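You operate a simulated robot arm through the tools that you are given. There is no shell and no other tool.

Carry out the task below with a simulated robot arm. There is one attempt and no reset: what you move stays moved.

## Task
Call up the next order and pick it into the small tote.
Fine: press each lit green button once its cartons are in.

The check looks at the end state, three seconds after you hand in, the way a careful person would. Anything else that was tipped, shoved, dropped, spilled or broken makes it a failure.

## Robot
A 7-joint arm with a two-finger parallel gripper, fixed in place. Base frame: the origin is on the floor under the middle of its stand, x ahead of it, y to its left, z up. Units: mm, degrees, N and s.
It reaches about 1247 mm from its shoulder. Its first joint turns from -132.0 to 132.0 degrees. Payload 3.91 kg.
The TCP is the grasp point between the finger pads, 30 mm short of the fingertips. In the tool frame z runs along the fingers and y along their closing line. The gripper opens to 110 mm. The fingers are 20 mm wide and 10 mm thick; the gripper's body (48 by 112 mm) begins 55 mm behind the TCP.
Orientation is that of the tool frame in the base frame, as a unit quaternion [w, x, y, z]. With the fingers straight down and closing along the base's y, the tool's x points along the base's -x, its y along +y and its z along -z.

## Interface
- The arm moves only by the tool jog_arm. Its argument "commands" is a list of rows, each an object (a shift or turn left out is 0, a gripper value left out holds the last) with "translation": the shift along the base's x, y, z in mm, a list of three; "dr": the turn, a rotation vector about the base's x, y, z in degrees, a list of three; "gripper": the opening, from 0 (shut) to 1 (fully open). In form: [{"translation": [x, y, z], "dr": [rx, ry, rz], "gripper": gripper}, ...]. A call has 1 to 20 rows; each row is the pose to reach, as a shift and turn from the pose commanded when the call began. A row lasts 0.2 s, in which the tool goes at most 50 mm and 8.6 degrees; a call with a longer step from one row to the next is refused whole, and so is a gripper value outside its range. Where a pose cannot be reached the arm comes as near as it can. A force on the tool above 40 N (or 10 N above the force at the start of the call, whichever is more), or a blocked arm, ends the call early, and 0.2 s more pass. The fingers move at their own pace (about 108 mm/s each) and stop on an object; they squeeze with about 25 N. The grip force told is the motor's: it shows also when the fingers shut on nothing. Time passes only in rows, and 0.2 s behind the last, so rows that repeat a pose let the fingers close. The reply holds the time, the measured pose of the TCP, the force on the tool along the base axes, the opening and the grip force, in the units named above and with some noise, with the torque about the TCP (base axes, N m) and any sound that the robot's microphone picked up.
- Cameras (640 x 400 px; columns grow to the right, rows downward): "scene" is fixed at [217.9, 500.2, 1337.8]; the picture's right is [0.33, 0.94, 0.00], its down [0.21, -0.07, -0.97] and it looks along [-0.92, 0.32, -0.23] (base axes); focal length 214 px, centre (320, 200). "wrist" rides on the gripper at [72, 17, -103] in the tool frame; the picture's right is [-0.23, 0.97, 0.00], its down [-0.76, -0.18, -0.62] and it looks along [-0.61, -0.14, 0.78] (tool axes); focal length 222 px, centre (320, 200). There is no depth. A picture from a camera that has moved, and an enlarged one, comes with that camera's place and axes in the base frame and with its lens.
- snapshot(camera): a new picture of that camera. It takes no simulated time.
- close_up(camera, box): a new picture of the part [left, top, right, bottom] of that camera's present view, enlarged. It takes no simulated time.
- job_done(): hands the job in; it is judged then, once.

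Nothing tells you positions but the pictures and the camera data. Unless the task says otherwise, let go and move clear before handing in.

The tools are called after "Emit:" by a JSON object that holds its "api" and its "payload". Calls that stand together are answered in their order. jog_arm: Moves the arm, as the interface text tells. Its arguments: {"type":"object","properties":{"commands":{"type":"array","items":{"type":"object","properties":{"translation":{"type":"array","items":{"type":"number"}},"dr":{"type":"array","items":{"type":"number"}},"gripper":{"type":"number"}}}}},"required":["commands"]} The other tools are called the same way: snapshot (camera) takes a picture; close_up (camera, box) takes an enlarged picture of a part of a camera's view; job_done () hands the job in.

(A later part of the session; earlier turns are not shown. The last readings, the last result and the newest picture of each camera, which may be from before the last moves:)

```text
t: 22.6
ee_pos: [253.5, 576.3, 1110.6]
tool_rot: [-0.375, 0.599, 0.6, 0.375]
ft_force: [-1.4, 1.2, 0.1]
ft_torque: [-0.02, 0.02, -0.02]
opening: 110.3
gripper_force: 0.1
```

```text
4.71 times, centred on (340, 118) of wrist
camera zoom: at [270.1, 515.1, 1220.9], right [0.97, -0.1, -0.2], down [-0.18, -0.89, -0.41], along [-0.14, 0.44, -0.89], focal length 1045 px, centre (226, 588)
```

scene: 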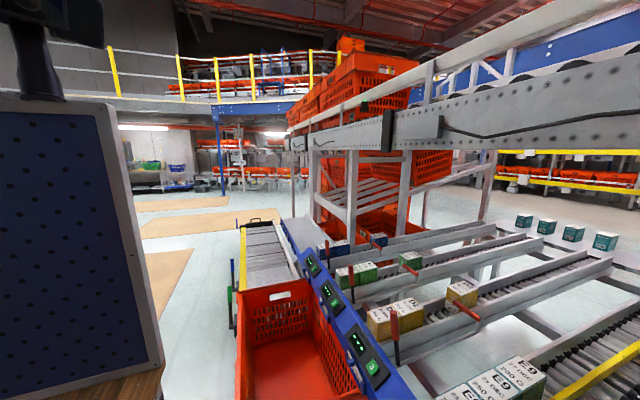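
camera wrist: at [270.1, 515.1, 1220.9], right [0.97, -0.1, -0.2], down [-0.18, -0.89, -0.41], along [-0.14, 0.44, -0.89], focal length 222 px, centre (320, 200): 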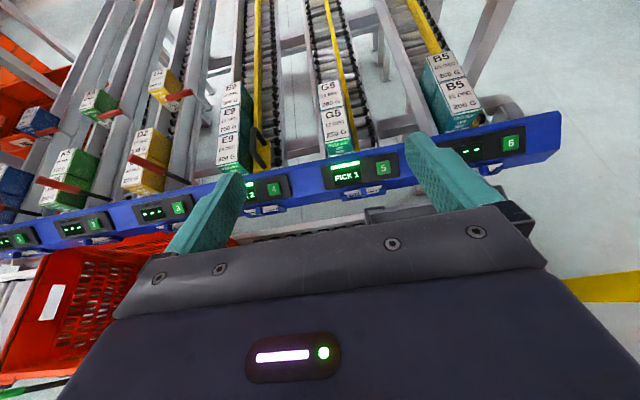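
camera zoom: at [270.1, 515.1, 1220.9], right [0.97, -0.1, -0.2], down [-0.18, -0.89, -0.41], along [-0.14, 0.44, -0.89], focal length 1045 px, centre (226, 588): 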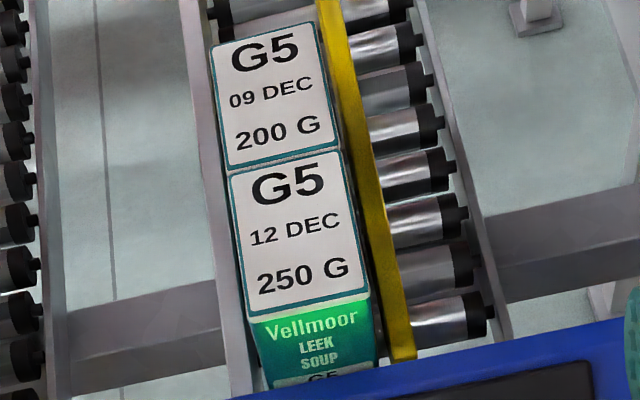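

The handle is an upright U on lane 4's guide, roughly 20 mm from the front E9's right face, so the right finger has to be placed with care. Before planning the drop I want a good look at the grey tote.

Emit:
{"api": "jog_arm", "payload": {"commands": [{"translation": [30, -25, 15], "dr": [-3, 0, 0]}, {"translation": [70, -45, 30], "dr": [-6, 0, 0]}, {"translation": [110, -65, 45], "dr": [-9, 0, 0]}, {"translation": [150, -85, 55], "dr": [-12, 0, 0]}, {"translation": [190, -105, 65], "dr": [-15, 0, 0]}, {"translation": [230, -125, 70], "dr": [-18, 0, 0]}, {"translation": [270, -136, 75], "dr": [-19, 0, 0]}, {"translation": [270, -136, 75], "dr": [-19, 0, 0]}]}}

Emit:
{"api": "snapshot", "payload": {"camera": "wrist"}}

```text
t: 24.4
ee_pos: [524.4, 440.1, 1189.1]
tool_rot: [-0.271, 0.653, 0.654, 0.27]
ft_force: [-0.1, 0.0, -0.2]
ft_torque: [0.02, -0.02, -0.01]
opening: 109.9
gripper_force: 0.1
```

```text
taken
camera wrist: at [541.1, 419.3, 1313.1], right [0.97, -0.16, -0.16], down [-0.18, -0.98, -0.1], along [-0.14, 0.12, -0.98], focal length 222 px, centre (320, 200)
```

wrist: 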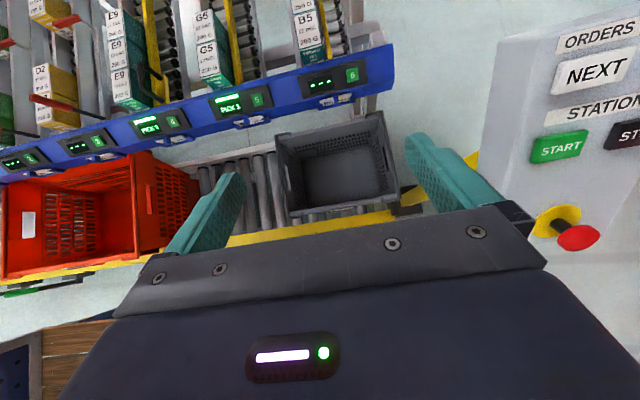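

Emit:
{"api": "close_up", "payload": {"camera": "wrist", "box": [240, 100, 420, 220]}}

Emit:
{"api": "close_up", "payload": {"camera": "wrist", "box": [100, 0, 380, 140]}}

Emit:
{"api": "close_up", "payload": {"camera": "wrist", "box": [120, 90, 290, 160]}}

```text
3.33 times, centred on (330, 160) of wrist
camera zoom: at [541.1, 419.3, 1313.1], right [0.97, -0.16, -0.16], down [-0.18, -0.98, -0.1], along [-0.14, 0.12, -0.98], focal length 740 px, centre (287, 333)
```

zoom: 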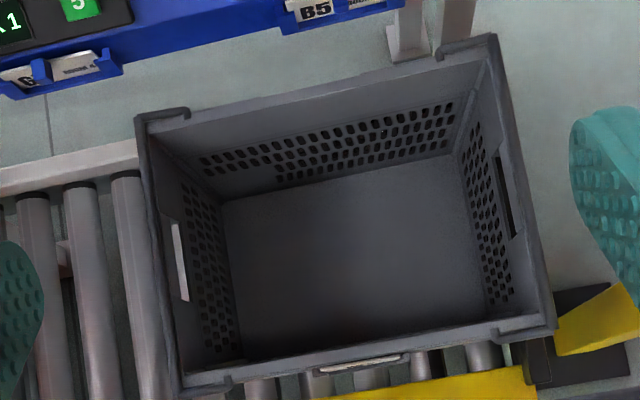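

```text
2.29 times, centred on (240, 70) of wrist
camera zoom: at [541.1, 419.3, 1313.1], right [0.97, -0.16, -0.16], down [-0.18, -0.98, -0.1], along [-0.14, 0.12, -0.98], focal length 508 px, centre (503, 497)
```

zoom: 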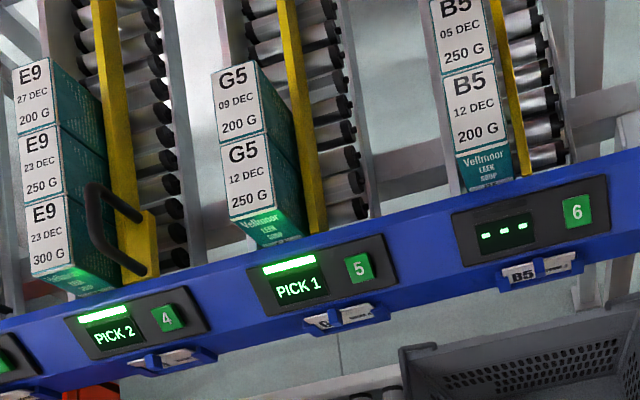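

```text
3.76 times, centred on (205, 125) of wrist
camera zoom: at [541.1, 419.3, 1313.1], right [0.97, -0.16, -0.16], down [-0.18, -0.98, -0.1], along [-0.14, 0.12, -0.98], focal length 836 px, centre (753, 482)
```

zoom: 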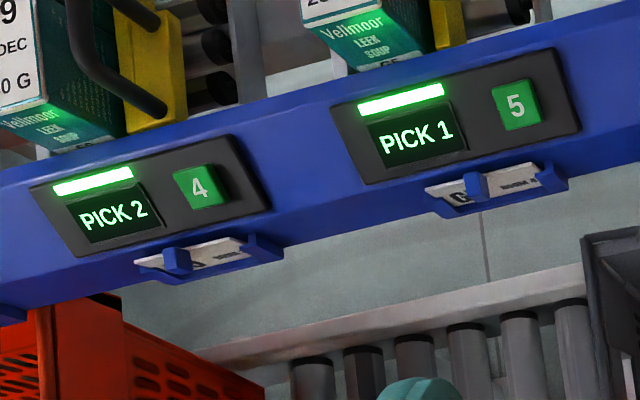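

The grey tote is empty, spans about x 317–688, y 471–763, and its rim is well below the rail (z ≈ 590) with a deep floor. I'm checking card 4 closely and looking around for any posted rules.

Emit:
{"api": "close_up", "payload": {"camera": "wrist", "box": [150, 135, 190, 160]}}

Emit:
{"api": "close_up", "payload": {"camera": "wrist", "box": [105, 0, 180, 110]}}

Emit:
{"api": "close_up", "payload": {"camera": "wrist", "box": [310, 190, 410, 230]}}

Emit:
{"api": "close_up", "payload": {"camera": "scene", "box": [0, 0, 320, 200]}}

Emit:
{"api": "close_up", "payload": {"camera": "scene", "box": [280, 30, 520, 180]}}

```text
16.00 times, centred on (170, 148) of wrist
camera zoom: at [541.1, 419.3, 1313.1], right [0.97, -0.16, -0.16], down [-0.18, -0.98, -0.1], along [-0.14, 0.12, -0.98], focal length 3554 px, centre (2720, 1040)
```

zoom: 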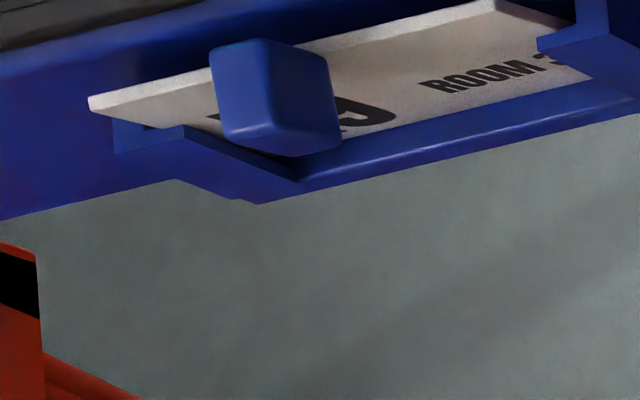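

```text
3.64 times, centred on (142, 55) of wrist
camera zoom: at [541.1, 419.3, 1313.1], right [0.97, -0.16, -0.16], down [-0.18, -0.98, -0.1], along [-0.14, 0.12, -0.98], focal length 808 px, centre (966, 727)
```

zoom: 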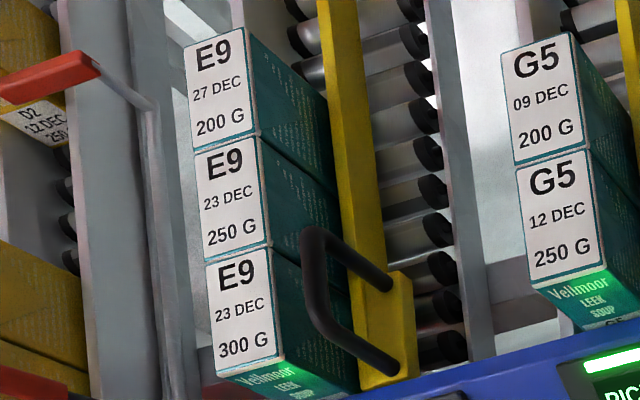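

```text
6.40 times, centred on (360, 210) of wrist
camera zoom: at [541.1, 419.3, 1313.1], right [0.97, -0.16, -0.16], down [-0.18, -0.98, -0.1], along [-0.14, 0.12, -0.98], focal length 1422 px, centre (64, 136)
```

zoom: 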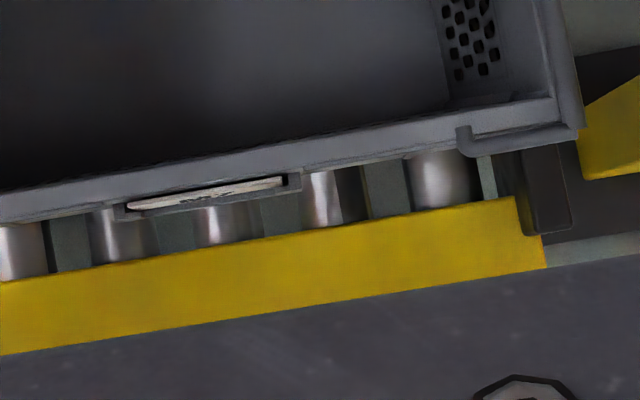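

```text
2.00 times, centred on (160, 100) of scene
camera zoom: at [217.9, 500.2, 1337.8], right [0.33, 0.94, 0.0], down [0.21, -0.07, -0.97], along [-0.92, 0.32, -0.23], focal length 429 px, centre (640, 400)
```

zoom: 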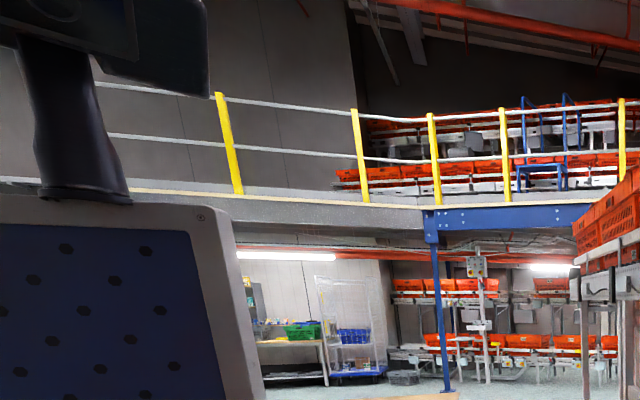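

```text
2.67 times, centred on (400, 105) of scene
camera zoom: at [217.9, 500.2, 1337.8], right [0.33, 0.94, 0.0], down [0.21, -0.07, -0.97], along [-0.92, 0.32, -0.23], focal length 572 px, centre (107, 453)
```

zoom: 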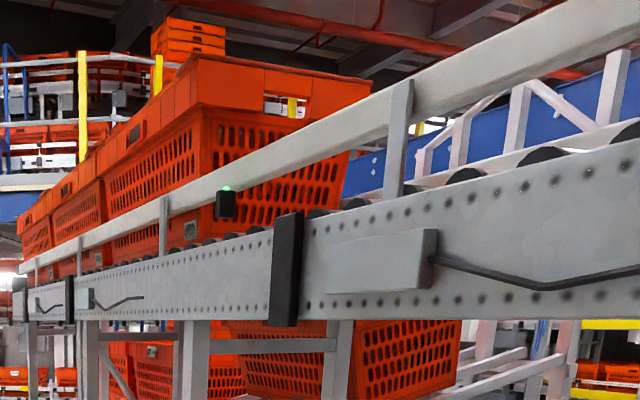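

Lane 4's card does read "E9 / ROOM 3", matching its cartons. I'm checking the dark object at the scene's upper left and the blue panel in case they show order information.

Emit:
{"api": "close_up", "payload": {"camera": "scene", "box": [0, 0, 160, 100]}}

Emit:
{"api": "close_up", "payload": {"camera": "scene", "box": [0, 90, 180, 400]}}

Emit:
{"api": "close_up", "payload": {"camera": "scene", "box": [480, 190, 640, 290]}}

Emit:
{"api": "close_up", "payload": {"camera": "scene", "box": [220, 210, 330, 320]}}

```text
4.00 times, centred on (80, 50) of scene
camera zoom: at [217.9, 500.2, 1337.8], right [0.33, 0.94, 0.0], down [0.21, -0.07, -0.97], along [-0.92, 0.32, -0.23], focal length 858 px, centre (1280, 800)
```

zoom: 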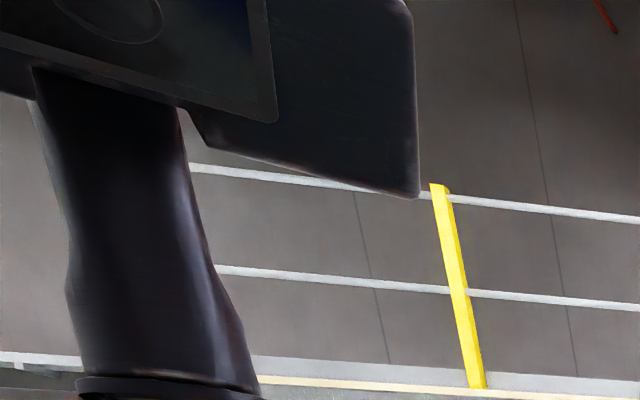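

```text
1.29 times, centred on (90, 245) of scene
camera zoom: at [217.9, 500.2, 1337.8], right [0.33, 0.94, 0.0], down [0.21, -0.07, -0.97], along [-0.92, 0.32, -0.23], focal length 277 px, centre (617, 142)
```

zoom: 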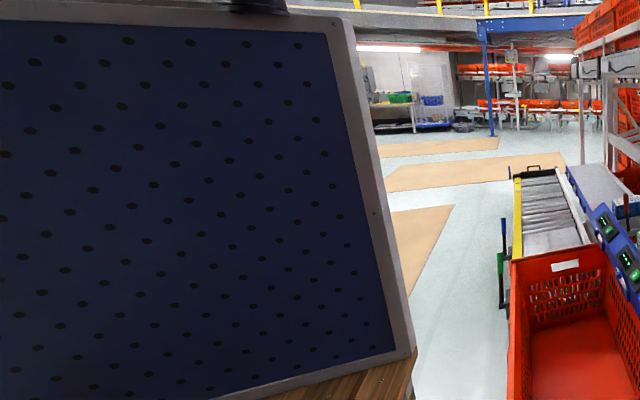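

```text
4.00 times, centred on (560, 240) of scene
camera zoom: at [217.9, 500.2, 1337.8], right [0.33, 0.94, 0.0], down [0.21, -0.07, -0.97], along [-0.92, 0.32, -0.23], focal length 858 px, centre (-640, 40)
```

zoom: 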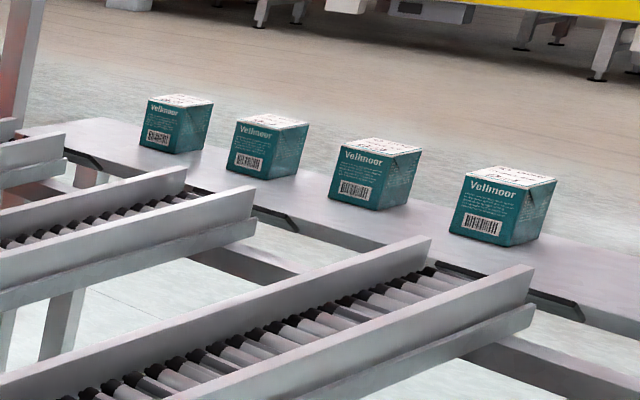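

```text
3.64 times, centred on (275, 265) of scene
camera zoom: at [217.9, 500.2, 1337.8], right [0.33, 0.94, 0.0], down [0.21, -0.07, -0.97], along [-0.92, 0.32, -0.23], focal length 780 px, centre (484, -36)
```

zoom: 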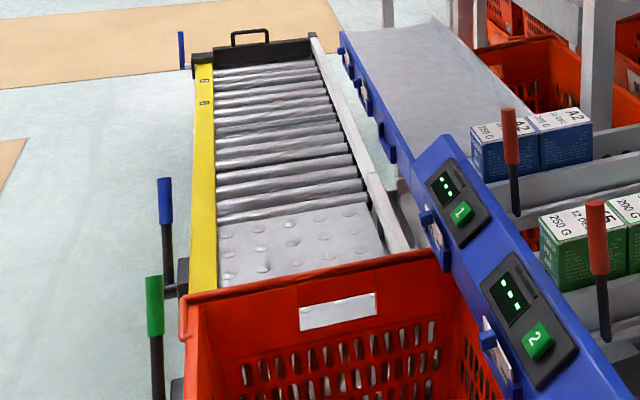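

The order is clear: two E9 from lane 4 and one G5 from lane 5 into the grey tote. The overhead beam lies beyond y ≈ 1330, so it won't interfere. Next I hover with fingers straight down above the front G5 carton to see the gaps.

Emit:
{"api": "jog_arm", "payload": {"commands": [{"translation": [-24, 37, -12], "dr": [-4, 0, 0]}, {"translation": [-48, 74, -24], "dr": [-8, 0, 0]}, {"translation": [-72, 111, -35], "dr": [-12, 0, 0]}, {"translation": [-96, 148, -47], "dr": [-16, 0, 0]}, {"translation": [-120, 185, -59], "dr": [-20, 0, 0]}, {"translation": [-144, 222, -70], "dr": [-24, 0, 0]}, {"translation": [-168, 259, -82], "dr": [-28, 0, 0]}, {"translation": [-192, 296, -94], "dr": [-32, 0, 0]}, {"translation": [-216, 333, -106], "dr": [-36, 0, 0]}, {"translation": [-240, 370, -118], "dr": [-40, 0, 0]}, {"translation": [-261, 405, -129], "dr": [-45, 0, 0]}, {"translation": [-261, 405, -129], "dr": [-45, 0, 0]}]}}

Emit:
{"api": "snapshot", "payload": {"camera": "wrist"}}

Emit:
{"api": "snapshot", "payload": {"camera": "scene"}}

```text
t: 27.0
ee_pos: [262.0, 843.7, 1057.8]
tool_rot: [0.0, 0.707, 0.707, 0.0]
ft_force: [0.0, 0.7, 0.8]
ft_torque: [0.01, -0.04, 0.01]
opening: 109.9
gripper_force: 0.1
```

```text
taken
camera wrist: at [279.9, 917.0, 1161.1], right [0.97, -0.23, 0.0], down [-0.18, -0.76, 0.62], along [-0.14, -0.61, -0.78], focal length 222 px, centre (320, 200)
```

wrist: 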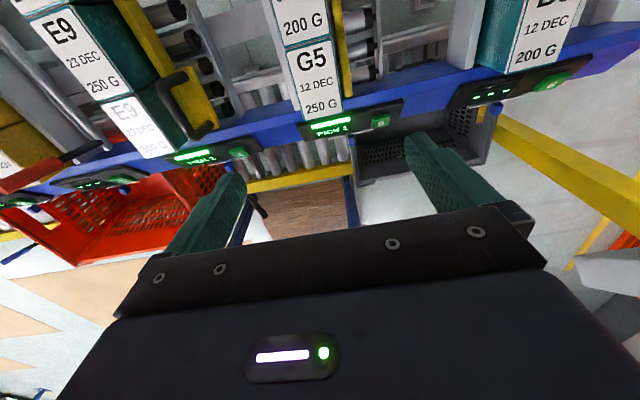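

```text
taken
```

scene: 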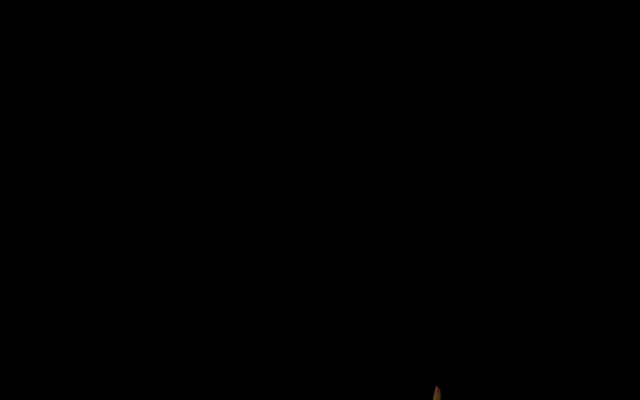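

I'm directly above the front G5, and the arm now blocks the scene camera. Zooming in on the wrist view to measure the carton edges, wall and guide.

Emit:
{"api": "close_up", "payload": {"camera": "wrist", "box": [240, 0, 400, 140]}}

Emit:
{"api": "close_up", "payload": {"camera": "wrist", "box": [20, 0, 240, 160]}}

```text
2.86 times, centred on (320, 70) of wrist
camera zoom: at [279.9, 917.0, 1161.1], right [0.97, -0.23, 0.0], down [-0.18, -0.76, 0.62], along [-0.14, -0.61, -0.78], focal length 635 px, centre (320, 571)
```

zoom: 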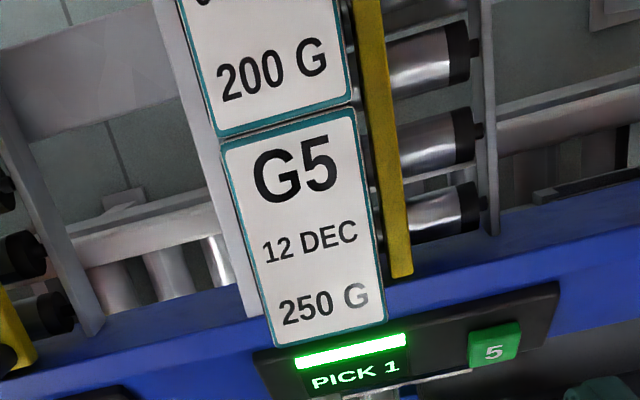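

```text
2.50 times, centred on (130, 80) of wrist
camera zoom: at [279.9, 917.0, 1161.1], right [0.97, -0.23, 0.0], down [-0.18, -0.76, 0.62], along [-0.14, -0.61, -0.78], focal length 555 px, centre (795, 500)
```

zoom: 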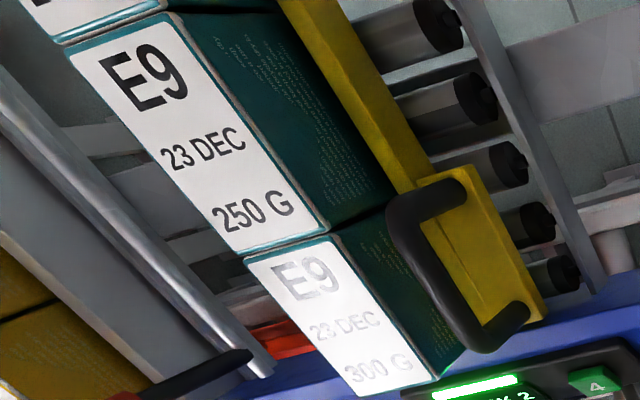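

G5 front carton: x 235–288, y 819–901, top z ≈ 860. The left wall top is around z ≈ 837 and the guide is lower, so I should grip only the upper ~20 mm. I'm descending partway to refine this before closing.

Emit:
{"api": "jog_arm", "payload": {"commands": [{"translation": [0, 8, -30]}, {"translation": [0, 16, -60]}, {"translation": [0, 16, -90]}, {"translation": [0, 16, -112]}, {"translation": [0, 16, -112]}]}}

Emit:
{"api": "snapshot", "payload": {"camera": "wrist"}}

Emit:
{"api": "close_up", "payload": {"camera": "wrist", "box": [160, 0, 500, 212]}}

```text
t: 28.2
ee_pos: [265.6, 860.6, 945.7]
tool_rot: [0.0, 0.707, 0.707, 0.0]
ft_force: [0.5, -0.1, 0.0]
ft_torque: [0.01, -0.02, -0.03]
opening: 110.0
gripper_force: 0.0
```

```text
taken
camera wrist: at [282.8, 935.0, 1049.5], right [0.97, -0.23, 0.0], down [-0.18, -0.76, 0.62], along [-0.14, -0.61, -0.78], focal length 222 px, centre (320, 200)
```

wrist: 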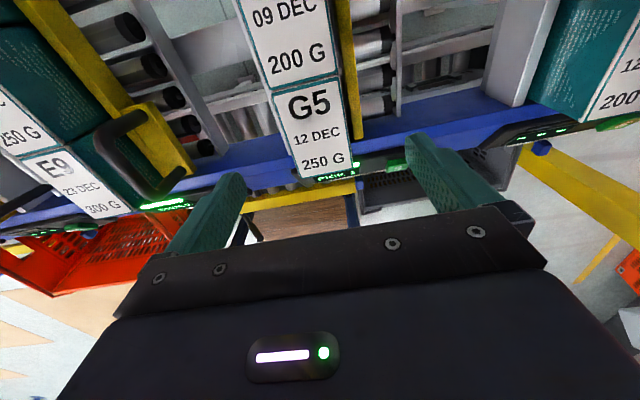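

```text
1.88 times, centred on (330, 106) of wrist
camera zoom: at [282.8, 935.0, 1049.5], right [0.97, -0.23, 0.0], down [-0.18, -0.76, 0.62], along [-0.14, -0.61, -0.78], focal length 418 px, centre (301, 377)
```

zoom: 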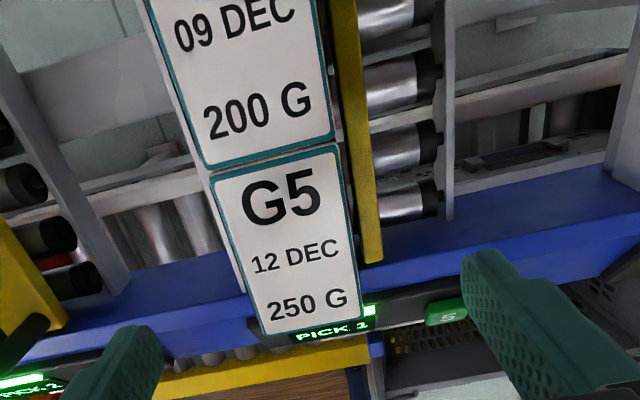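

The front G5 top centre is at about (262.4, 859.4, 862). I want the wall and guide heights more exactly, so I'm zooming in on both sides.

Emit:
{"api": "close_up", "payload": {"camera": "wrist", "box": [230, 60, 310, 180]}}

Emit:
{"api": "close_up", "payload": {"camera": "wrist", "box": [320, 60, 400, 180]}}

Emit:
{"api": "close_up", "payload": {"camera": "wrist", "box": [0, 60, 210, 220]}}

```text
3.33 times, centred on (270, 120) of wrist
camera zoom: at [282.8, 935.0, 1049.5], right [0.97, -0.23, 0.0], down [-0.18, -0.76, 0.62], along [-0.14, -0.61, -0.78], focal length 740 px, centre (487, 467)
```

zoom: 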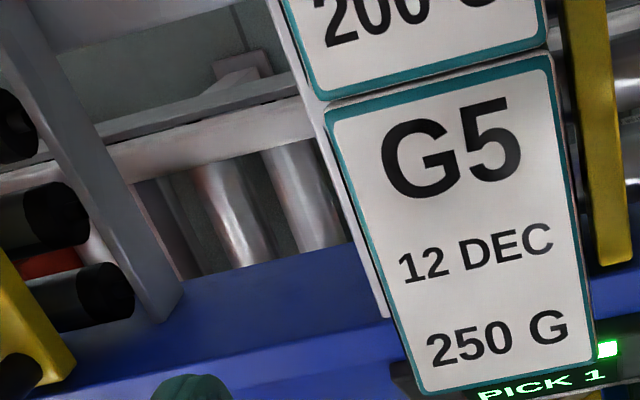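

```text
3.33 times, centred on (360, 120) of wrist
camera zoom: at [282.8, 935.0, 1049.5], right [0.97, -0.23, 0.0], down [-0.18, -0.76, 0.62], along [-0.14, -0.61, -0.78], focal length 740 px, centre (187, 467)
```

zoom: 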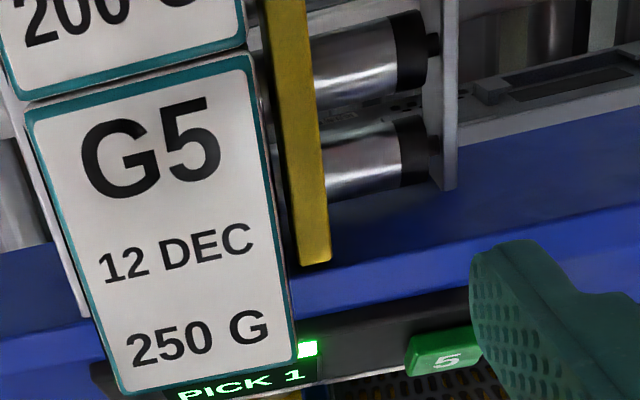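

```text
2.50 times, centred on (105, 140) of wrist
camera zoom: at [282.8, 935.0, 1049.5], right [0.97, -0.23, 0.0], down [-0.18, -0.76, 0.62], along [-0.14, -0.61, -0.78], focal length 555 px, centre (858, 350)
```

zoom: 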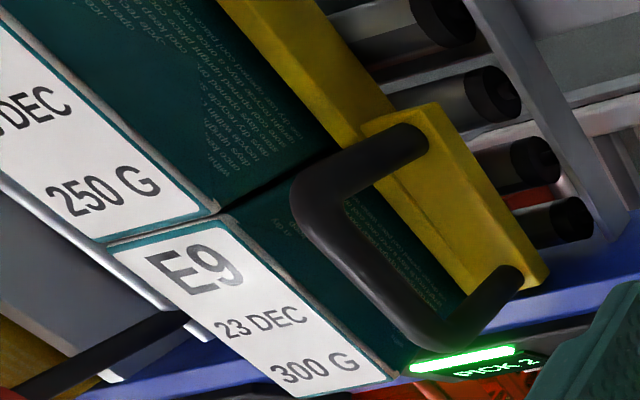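

The wall tops come out at z ≈ 812–837 and the guide ≈ 805–817, so fingertips at z ≈ 840 will grip the carton's top 22 mm and clear both. Centring by (-3.4, -3.6) and descending.

Emit:
{"api": "jog_arm", "payload": {"commands": [{"translation": [-3.4, -3.6, -20]}, {"translation": [-3.4, -3.6, -40]}, {"translation": [-3.4, -3.6, -55]}, {"translation": [-3.4, -3.6, -66]}, {"translation": [-3.4, -3.6, -66]}]}}

Emit:
{"api": "snapshot", "payload": {"camera": "wrist"}}

Emit:
{"api": "close_up", "payload": {"camera": "wrist", "box": [160, 60, 480, 260]}}

```text
t: 29.4
ee_pos: [260.4, 856.1, 880.4]
tool_rot: [0.0, 0.707, 0.707, 0.0]
ft_force: [0.0, -0.6, 0.9]
ft_torque: [0.02, -0.01, 0.05]
opening: 110.1
gripper_force: 0.0
```

```text
taken
camera wrist: at [277.3, 929.8, 983.5], right [0.97, -0.23, 0.0], down [-0.18, -0.76, 0.62], along [-0.14, -0.61, -0.78], focal length 222 px, centre (320, 200)
```

wrist: 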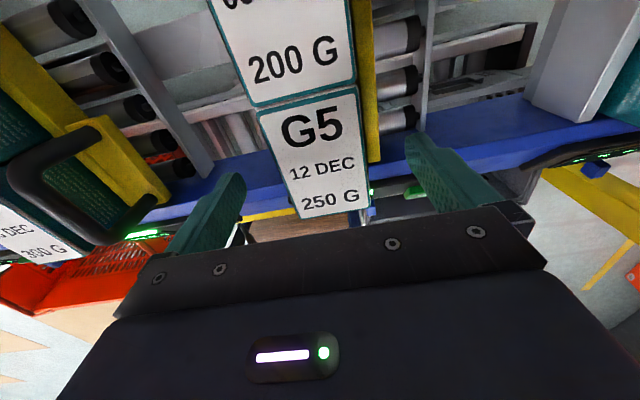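

```text
2.00 times, centred on (320, 160) of wrist
camera zoom: at [277.3, 929.8, 983.5], right [0.97, -0.23, 0.0], down [-0.18, -0.76, 0.62], along [-0.14, -0.61, -0.78], focal length 444 px, centre (320, 280)
```

zoom: 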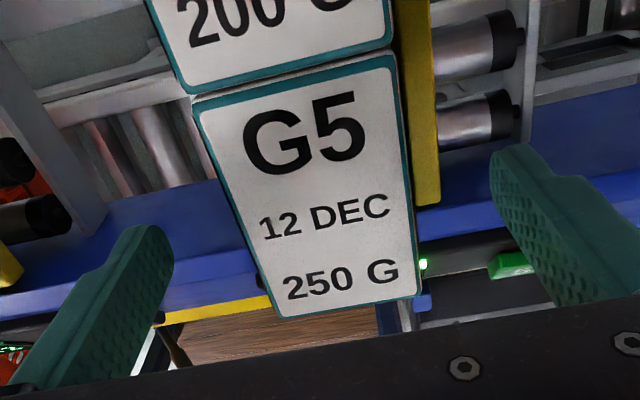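

The tips are 12 mm below the carton top with nothing in the way. I'm going 10 mm lower, nudging (+2, +2), and closing on the carton.

Emit:
{"api": "jog_arm", "payload": {"commands": [{"translation": [2, 2, -5]}, {"translation": [2, 2, -10]}, {"translation": [2, 2, -10]}, {"translation": [2, 2, -10], "gripper": 0.3}, {"translation": [2, 2, -10], "gripper": 0.3}, {"translation": [2, 2, -10], "gripper": 0.3}]}}

Emit:
{"api": "snapshot", "payload": {"camera": "wrist"}}

```text
t: 30.8
ee_pos: [263.6, 860.8, 870.7]
tool_rot: [0.0, 0.707, 0.707, 0.001]
ft_force: [0.1, 0.8, 0.7]
ft_torque: [0.06, -0.04, -0.04]
opening: 54.4
gripper_force: 24.7
```

```text
taken
camera wrist: at [279.9, 933.0, 974.0], right [0.97, -0.23, 0.0], down [-0.18, -0.76, 0.62], along [-0.14, -0.61, -0.78], focal length 222 px, centre (320, 200)
```

wrist: 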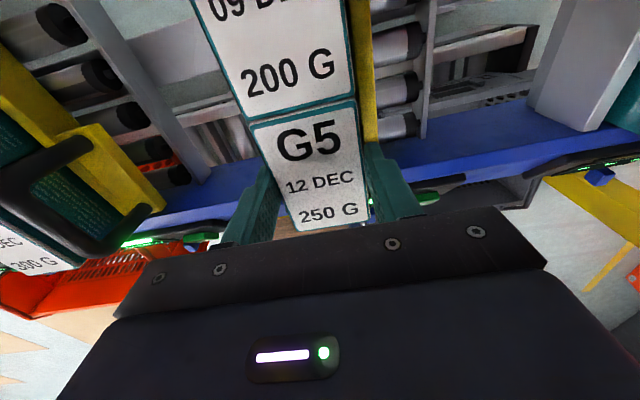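

The carton is gripped: opening 54.4 mm, grip force 24.7 N. Lifting slowly straight up.

Emit:
{"api": "jog_arm", "payload": {"commands": [{"translation": [0, 0, 5]}, {"translation": [0, 0, 10]}, {"translation": [0, 0, 16]}, {"translation": [0, 0, 24]}, {"translation": [0, 0, 32]}, {"translation": [0, 0, 40]}, {"translation": [0, 0, 40]}]}}

Emit:
{"api": "snapshot", "payload": {"camera": "wrist"}}

```text
t: 32.4
ee_pos: [262.8, 859.5, 910.5]
tool_rot: [0.0, 0.707, 0.707, 0.001]
ft_force: [-0.2, -0.5, -3.2]
ft_torque: [0.0, 0.01, -0.03]
opening: 54.7
gripper_force: 25.1
```

```text
taken
camera wrist: at [279.4, 932.9, 1013.3], right [0.97, -0.23, 0.0], down [-0.18, -0.76, 0.62], along [-0.14, -0.61, -0.78], focal length 222 px, centre (320, 200)
```

wrist: 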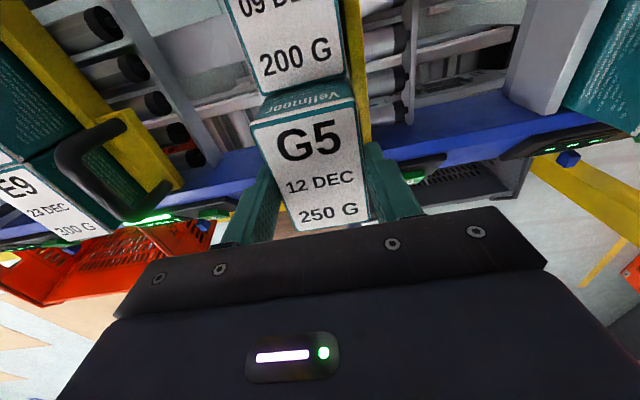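

The carton is up 40 mm and holding. Continuing to lift clear of the lane.

Emit:
{"api": "jog_arm", "payload": {"commands": [{"translation": [0, 0, 12]}, {"translation": [0, 0, 24]}, {"translation": [0, 0, 36]}, {"translation": [0, 0, 50]}, {"translation": [0, 0, 70]}, {"translation": [0, 0, 95]}, {"translation": [0, 0, 120]}, {"translation": [0, 0, 140]}, {"translation": [0, 0, 140]}]}}

Emit:
{"api": "snapshot", "payload": {"camera": "wrist"}}

```text
t: 34.4
ee_pos: [263.5, 858.6, 1048.0]
tool_rot: [0.0, 0.707, 0.707, -0.001]
ft_force: [-0.4, -1.0, -3.0]
ft_torque: [-0.02, 0.0, -0.01]
opening: 54.8
gripper_force: 25.1
```

```text
taken
camera wrist: at [281.1, 931.8, 1153.2], right [0.97, -0.23, 0.0], down [-0.18, -0.76, 0.62], along [-0.14, -0.61, -0.78], focal length 222 px, centre (320, 200)
```

wrist: 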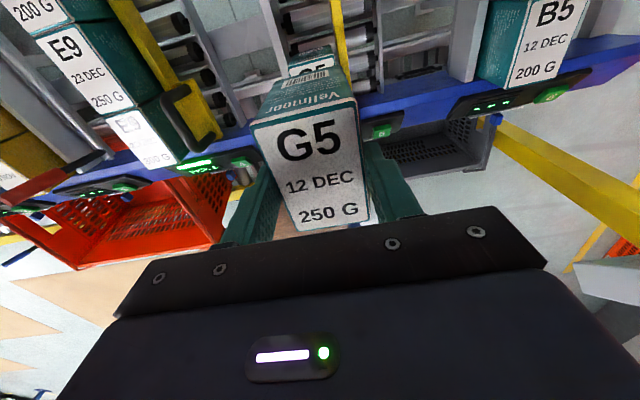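

The G5 carton is clear. Carrying it at height over the grey tote's right-hand part, near (590, 600).

Emit:
{"api": "jog_arm", "payload": {"commands": [{"translation": [35, -28, 0]}, {"translation": [71, -57, 0]}, {"translation": [107, -86, 0]}, {"translation": [143, -115, 0]}, {"translation": [179, -144, 0]}, {"translation": [215, -173, 0]}, {"translation": [251, -202, 0]}, {"translation": [287, -231, 0]}, {"translation": [323, -259, 0]}, {"translation": [327, -259, 0]}, {"translation": [327, -259, 0]}]}}

Emit:
{"api": "snapshot", "payload": {"camera": "wrist"}}

Emit:
{"api": "snapshot", "payload": {"camera": "scene"}}

```text
t: 36.8
ee_pos: [589.3, 600.4, 1049.2]
tool_rot: [0.0, 0.707, 0.707, 0.0]
ft_force: [0.2, -0.2, -1.8]
ft_torque: [0.01, -0.01, 0.04]
opening: 54.6
gripper_force: 25.1
```

```text
taken
camera wrist: at [607.3, 674.0, 1152.9], right [0.97, -0.23, 0.0], down [-0.18, -0.76, 0.62], along [-0.14, -0.61, -0.78], focal length 222 px, centre (320, 200)
```

wrist: 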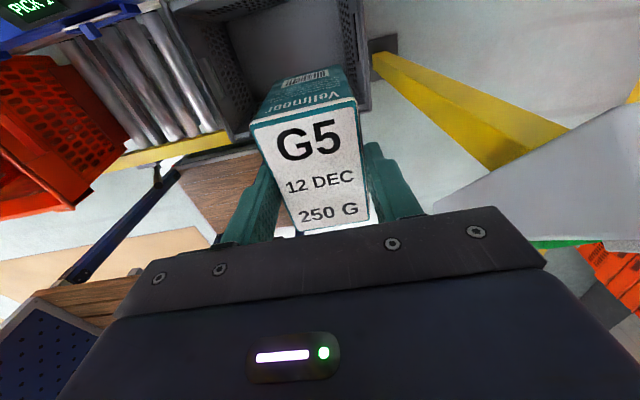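

```text
taken
```

scene: 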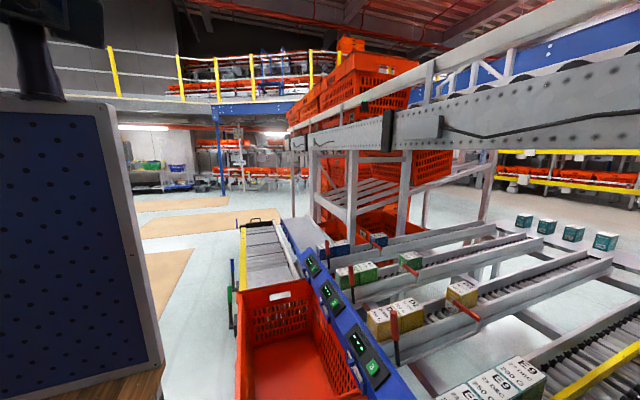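

The carton hangs over the tote area. Zooming to fix the tote rim and floor from here.

Emit:
{"api": "close_up", "payload": {"camera": "wrist", "box": [150, 0, 410, 162]}}

```text
2.46 times, centred on (280, 81) of wrist
camera zoom: at [607.3, 674.0, 1152.9], right [0.97, -0.23, 0.0], down [-0.18, -0.76, 0.62], along [-0.14, -0.61, -0.78], focal length 547 px, centre (418, 493)
```

zoom: 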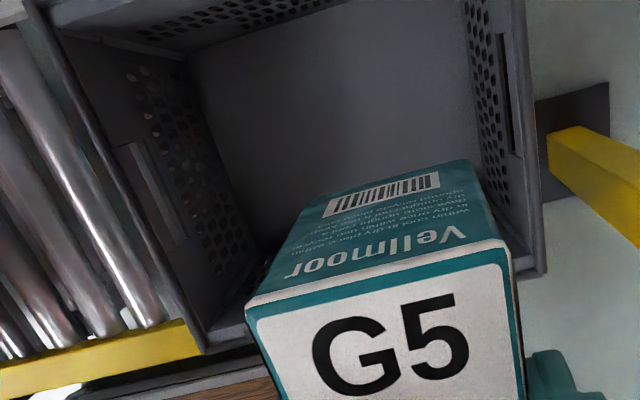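

Tote rim z ≈ 570 and floor z ≈ 330, with the carton about 109 mm tall, so I expect touchdown with the TCP near 450. Lowering in stages.

Emit:
{"api": "jog_arm", "payload": {"commands": [{"translation": [0, 10, -40]}, {"translation": [0, 10, -80]}, {"translation": [0, 10, -120]}, {"translation": [0, 10, -160]}, {"translation": [0, 10, -200]}, {"translation": [0, 10, -240]}, {"translation": [0, 10, -280]}, {"translation": [0, 10, -320]}, {"translation": [0, 10, -350]}, {"translation": [0, 10, -350]}]}}

Emit:
{"api": "snapshot", "payload": {"camera": "wrist"}}

Emit:
{"api": "snapshot", "payload": {"camera": "scene"}}

```text
t: 39.0
ee_pos: [591.0, 612.8, 699.7]
tool_rot: [0.0, 0.707, 0.707, 0.0]
ft_force: [-0.3, 0.3, -2.8]
ft_torque: [0.0, 0.0, 0.02]
opening: 54.6
gripper_force: 25.1
```

```text
taken
camera wrist: at [606.6, 685.3, 802.9], right [0.97, -0.23, 0.0], down [-0.18, -0.76, 0.62], along [-0.14, -0.61, -0.78], focal length 222 px, centre (320, 200)
```

wrist: 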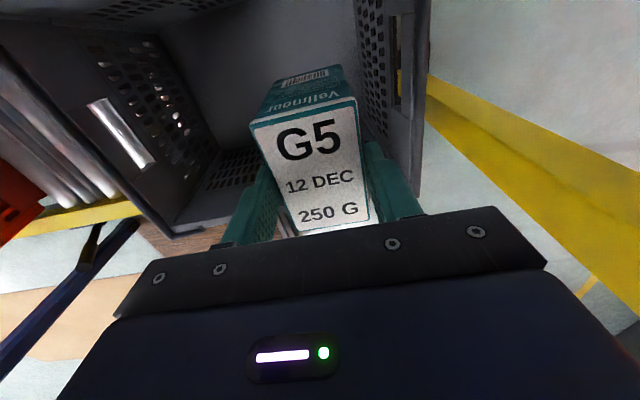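

```text
taken
```

scene: 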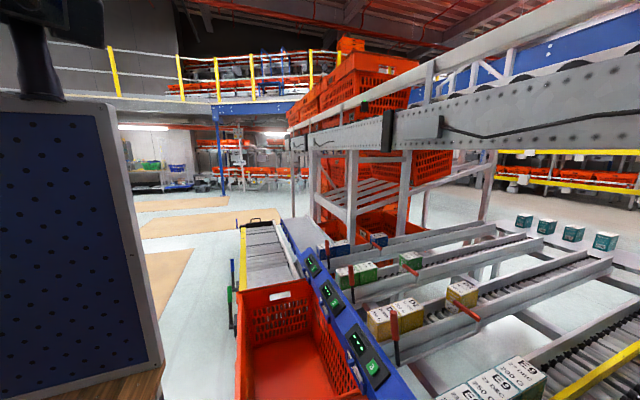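

The clearances inside the tote look fine. I'm backing 13 mm from the rail side and continuing down to about z = 520.

Emit:
{"api": "jog_arm", "payload": {"commands": [{"translation": [-5, -13, -5]}, {"translation": [-5, -13, -40]}, {"translation": [-5, -13, -75]}, {"translation": [-5, -13, -110]}, {"translation": [-5, -13, -140]}, {"translation": [-5, -13, -165]}, {"translation": [-5, -13, -180]}, {"translation": [-5, -13, -180]}]}}

Emit:
{"api": "snapshot", "payload": {"camera": "wrist"}}

```text
t: 40.8
ee_pos: [581.6, 597.4, 518.5]
tool_rot: [0.001, 0.707, 0.707, 0.0]
ft_force: [0.5, -0.2, -3.0]
ft_torque: [-0.04, -0.01, 0.05]
opening: 54.6
gripper_force: 24.9
```

```text
taken
camera wrist: at [600.8, 671.0, 622.6], right [0.97, -0.23, 0.0], down [-0.18, -0.76, 0.62], along [-0.14, -0.61, -0.78], focal length 222 px, centre (320, 200)
```

wrist: 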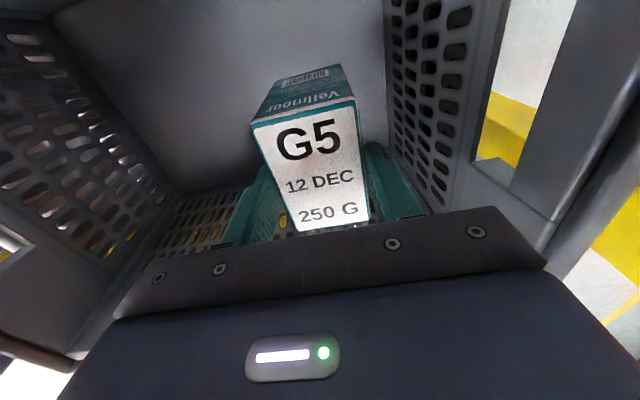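

The carton bottom is about 60–70 mm above the floor. Lowering further, then in small steps to feel touchdown.

Emit:
{"api": "jog_arm", "payload": {"commands": [{"translation": [0, 0, -15]}, {"translation": [0, 0, -30]}, {"translation": [0, 0, -42]}, {"translation": [0, 0, -48]}, {"translation": [0, 0, -50]}, {"translation": [0, 0, -52]}, {"translation": [0, 0, -52]}]}}

Emit:
{"api": "close_up", "payload": {"camera": "wrist", "box": [160, 20, 480, 220]}}

```text
t: 42.4
ee_pos: [584.5, 598.2, 467.6]
tool_rot: [0.0, 0.708, 0.707, -0.001]
ft_force: [-0.4, -0.8, -2.8]
ft_torque: [-0.01, 0.01, 0.0]
opening: 54.3
gripper_force: 25.4
```

```text
2.00 times, centred on (320, 120) of wrist
camera zoom: at [602.3, 671.3, 571.3], right [0.97, -0.23, 0.0], down [-0.18, -0.76, 0.62], along [-0.14, -0.61, -0.78], focal length 444 px, centre (320, 360)
```

zoom: 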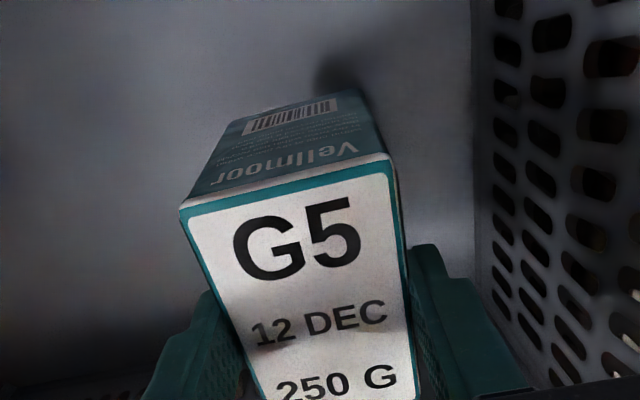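

There's a contact shadow close behind the carton's bottom edge, so the floor is near. Continuing in 2–3 mm steps.

Emit:
{"api": "jog_arm", "payload": {"commands": [{"translation": [0, 0, -2.5]}, {"translation": [0, 0, -5]}, {"translation": [0, 0, -7]}, {"translation": [0, 0, -9]}]}}

```text
t: 43.4
ee_pos: [585.4, 597.8, 458.4]
tool_rot: [0.0, 0.707, 0.707, 0.0]
ft_force: [-0.3, 0.2, -2.7]
ft_torque: [0.0, -0.02, -0.01]
opening: 54.9
gripper_force: 25.0
```

Emit:
{"api": "jog_arm", "payload": {"commands": [{"translation": [0, 0, -2]}, {"translation": [0, 0, -4]}, {"translation": [0, 0, -6]}, {"translation": [0, 0, -8]}]}}

Emit:
{"api": "close_up", "payload": {"camera": "wrist", "box": [160, 20, 480, 220]}}

```text
t: 44.4
ee_pos: [583.3, 596.3, 450.0]
tool_rot: [0.0, 0.707, 0.707, 0.001]
ft_force: [0.8, -0.1, -2.1]
ft_torque: [0.02, -0.01, 0.02]
opening: 54.8
gripper_force: 25.2
```

```text
2.00 times, centred on (320, 120) of wrist
camera zoom: at [600.6, 671.3, 553.8], right [0.97, -0.23, 0.0], down [-0.18, -0.76, 0.62], along [-0.14, -0.61, -0.78], focal length 444 px, centre (320, 360)
```

zoom: 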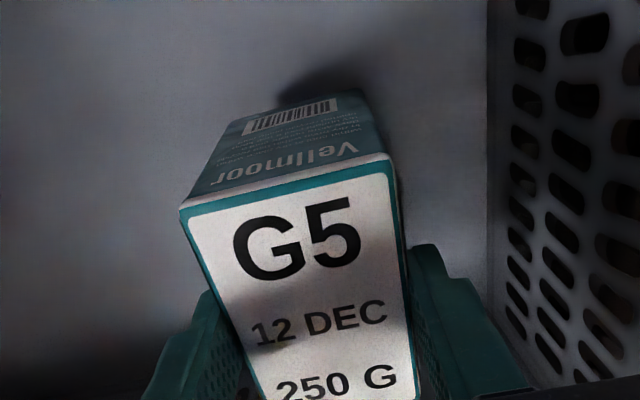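

Not touching yet, though the shadow is closing up. Continuing gently.

Emit:
{"api": "jog_arm", "payload": {"commands": [{"translation": [0, 0, -2]}, {"translation": [0, 0, -4]}, {"translation": [0, 0, -6]}, {"translation": [0, 0, -8]}]}}

```text
t: 45.4
ee_pos: [585.8, 597.1, 441.8]
tool_rot: [0.0, 0.707, 0.707, 0.001]
ft_force: [0.0, 0.5, -2.1]
ft_torque: [0.02, 0.04, 0.0]
opening: 54.4
gripper_force: 24.9
```

Emit:
{"api": "jog_arm", "payload": {"commands": [{"translation": [0, 0, -2]}, {"translation": [0, 0, -4]}, {"translation": [0, 0, -6]}, {"translation": [0, 0, -8]}]}}

Emit:
{"api": "close_up", "payload": {"camera": "wrist", "box": [160, 20, 480, 220]}}

```text
t: 46.4
ee_pos: [584.8, 598.0, 433.7]
tool_rot: [0.0, 0.707, 0.707, 0.001]
ft_force: [0.0, -0.8, 0.6]
ft_torque: [-0.14, 0.02, -0.01]
opening: 54.8
gripper_force: 24.9
```

```text
2.00 times, centred on (320, 120) of wrist
camera zoom: at [601.5, 671.6, 538.1], right [0.97, -0.23, 0.0], down [-0.18, -0.76, 0.62], along [-0.14, -0.61, -0.78], focal length 444 px, centre (320, 360)
```

zoom: 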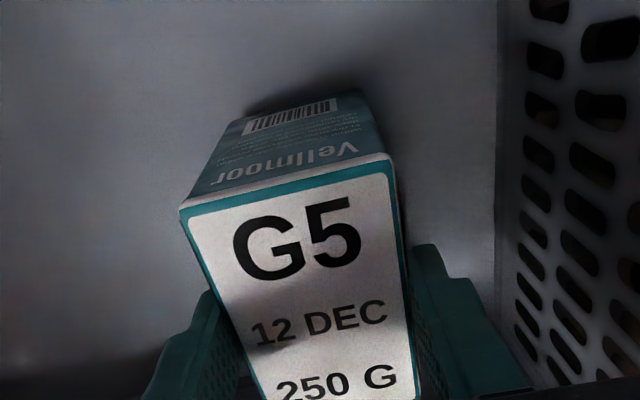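

The force rose to about zero net, so the carton is resting on the floor at TCP z ≈ 434. One more millimetre, then opening the gripper partway.

Emit:
{"api": "jog_arm", "payload": {"commands": [{"translation": [0, 0, -1]}, {"translation": [0, 0, -1], "gripper": 0.75}, {"translation": [0, 0, -1], "gripper": 0.75}, {"translation": [0, 0, -1], "gripper": 0.75}]}}

Emit:
{"api": "close_up", "payload": {"camera": "wrist", "box": [160, 20, 480, 220]}}

```text
t: 47.4
ee_pos: [583.6, 598.8, 433.3]
tool_rot: [0.0, 0.707, 0.707, 0.0]
ft_force: [0.0, 0.1, 0.1]
ft_torque: [0.01, 0.01, -0.02]
opening: 82.9
gripper_force: 0.1
```

```text
2.00 times, centred on (320, 120) of wrist
camera zoom: at [601.2, 672.1, 536.8], right [0.97, -0.23, 0.0], down [-0.18, -0.76, 0.62], along [-0.14, -0.61, -0.78], focal length 444 px, centre (320, 360)
```

zoom: 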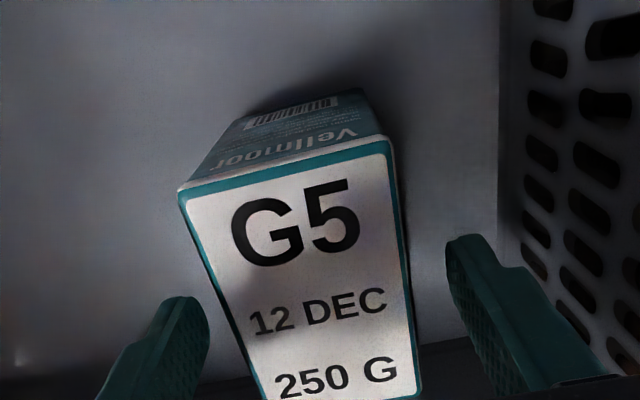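

The G5 carton stands upright in the tote. Raising straight up, then going to hover above the lane 4 E9 cartons.

Emit:
{"api": "jog_arm", "payload": {"commands": [{"translation": [0, 0, 15]}, {"translation": [0, 0, 40]}, {"translation": [0, 0, 80]}, {"translation": [0, 0, 125]}, {"translation": [0, 0, 170]}, {"translation": [0, 0, 215]}, {"translation": [0, 0, 260]}, {"translation": [0, 0, 305]}, {"translation": [0, 0, 350]}, {"translation": [0, 0, 395]}, {"translation": [0, 0, 440]}, {"translation": [0, 0, 485]}, {"translation": [0, 0, 530]}, {"translation": [0, 0, 575]}, {"translation": [0, 0, 615]}, {"translation": [0, 0, 615]}]}}

Emit:
{"api": "snapshot", "payload": {"camera": "wrist"}}

```text
t: 50.8
ee_pos: [586.3, 601.4, 1051.0]
tool_rot: [0.0, 0.707, 0.708, 0.001]
ft_force: [-0.4, 1.2, -0.1]
ft_torque: [0.0, -0.04, -0.01]
opening: 82.5
gripper_force: 0.0
```

```text
taken
camera wrist: at [603.1, 673.8, 1154.2], right [0.97, -0.23, 0.0], down [-0.18, -0.76, 0.62], along [-0.14, -0.61, -0.78], focal length 222 px, centre (320, 200)
```

wrist: 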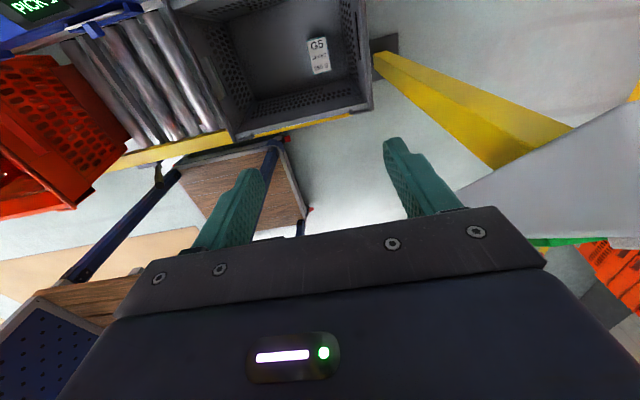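

The G5 carton is visible standing in the tote. Now moving over to lane 4.

Emit:
{"api": "jog_arm", "payload": {"commands": [{"translation": [-41, 18, 0]}, {"translation": [-82, 37, 0]}, {"translation": [-123, 55, 0]}, {"translation": [-164, 74, 0]}, {"translation": [-205, 92, 0]}, {"translation": [-246, 111, 0]}, {"translation": [-287, 129, 0]}, {"translation": [-328, 148, 0]}, {"translation": [-369, 166, 0]}, {"translation": [-410, 185, 0]}, {"translation": [-451, 203, 0]}, {"translation": [-492, 222, 0]}, {"translation": [-533, 240, 0]}, {"translation": [-574, 259, 0]}, {"translation": [-574, 259, 0]}, {"translation": [-574, 259, 0]}]}}

Emit:
{"api": "snapshot", "payload": {"camera": "wrist"}}

Emit:
{"api": "close_up", "payload": {"camera": "wrist", "box": [220, 0, 460, 150]}}

```text
t: 54.2
ee_pos: [7.9, 855.5, 1047.4]
tool_rot: [0.0, 0.707, 0.707, 0.0]
ft_force: [0.6, 0.0, 0.1]
ft_torque: [0.0, -0.02, -0.02]
opening: 82.4
gripper_force: 0.1
```

```text
taken
camera wrist: at [25.2, 929.5, 1150.2], right [0.97, -0.23, 0.0], down [-0.18, -0.76, 0.62], along [-0.14, -0.61, -0.78], focal length 222 px, centre (320, 200)
```

wrist: 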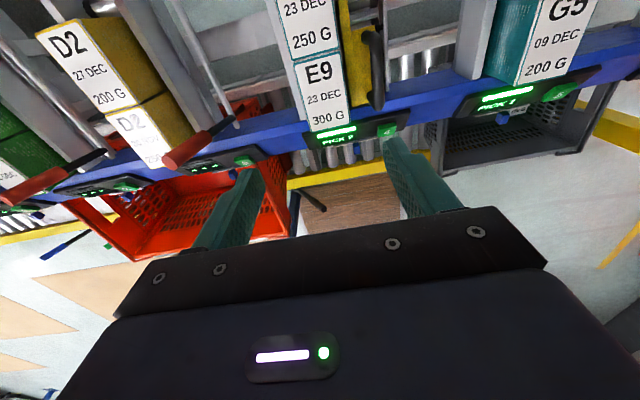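

```text
2.67 times, centred on (340, 75) of wrist
camera zoom: at [25.2, 929.5, 1150.2], right [0.97, -0.23, 0.0], down [-0.18, -0.76, 0.62], along [-0.14, -0.61, -0.78], focal length 592 px, centre (267, 533)
```

zoom: 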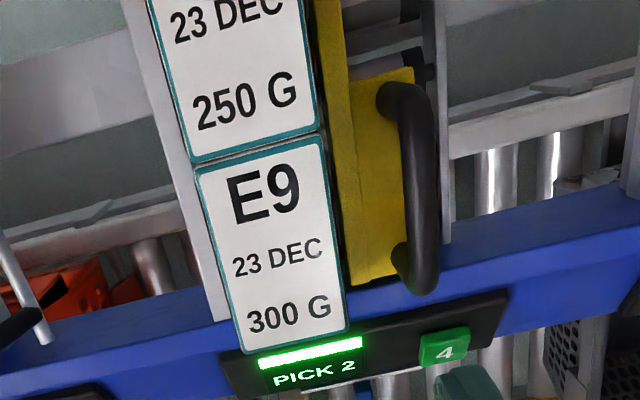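

E9 front: x -14 to 39, y 820–901, top z ≈ 862. The handle's left side is at x ≈ 71, which leaves a 32 mm gap for the 10 mm finger. I'll open to about 75 mm so the right finger passes mid-gap.

Emit:
{"api": "jog_arm", "payload": {"commands": [{"translation": [4.5, 2.5, -30], "gripper": 0.68}, {"translation": [4.5, 2.5, -65]}, {"translation": [4.5, 2.5, -100]}, {"translation": [4.5, 2.5, -125]}, {"translation": [4.5, 2.5, -140]}, {"translation": [4.5, 2.5, -140]}]}}

Emit:
{"api": "close_up", "payload": {"camera": "wrist", "box": [160, 0, 480, 200]}}

```text
t: 55.6
ee_pos: [13.0, 858.0, 909.8]
tool_rot: [0.0, 0.707, 0.707, 0.0]
ft_force: [-0.4, -0.4, 0.1]
ft_torque: [-0.02, -0.02, 0.01]
opening: 74.8
gripper_force: 0.1
```

```text
2.00 times, centred on (320, 100) of wrist
camera zoom: at [31.3, 930.9, 1012.2], right [0.97, -0.23, 0.0], down [-0.18, -0.76, 0.62], along [-0.14, -0.61, -0.78], focal length 444 px, centre (320, 400)
```

zoom: 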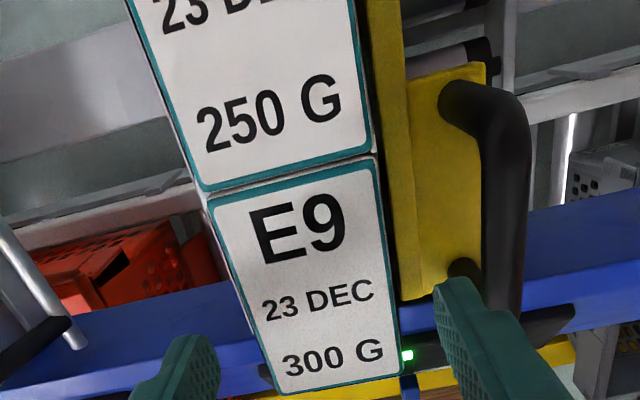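

Alignment is within about 1 mm, and the right finger clears the handle by roughly 8 mm. Descending the last 39 mm and closing.

Emit:
{"api": "jog_arm", "payload": {"commands": [{"translation": [-0.7, 1.2, -12]}, {"translation": [-0.7, 1.2, -24]}, {"translation": [-0.7, 1.2, -33]}, {"translation": [-0.7, 1.2, -39]}, {"translation": [-0.7, 1.2, -39]}]}}

Emit:
{"api": "close_up", "payload": {"camera": "wrist", "box": [160, 20, 480, 220]}}

```text
t: 56.8
ee_pos: [13.3, 860.0, 868.8]
tool_rot: [0.0, 0.707, 0.707, 0.0]
ft_force: [-0.2, 0.3, 0.4]
ft_torque: [-0.02, 0.01, -0.01]
opening: 75.2
gripper_force: 0.2
```

```text
2.00 times, centred on (320, 120) of wrist
camera zoom: at [31.3, 933.6, 973.4], right [0.97, -0.23, 0.0], down [-0.18, -0.76, 0.62], along [-0.14, -0.61, -0.78], focal length 444 px, centre (320, 360)
```

zoom: 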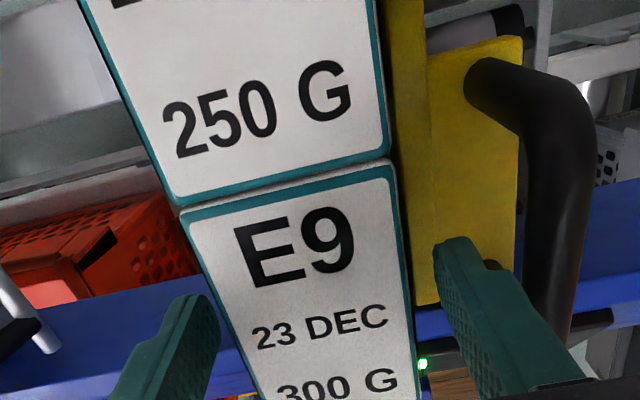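

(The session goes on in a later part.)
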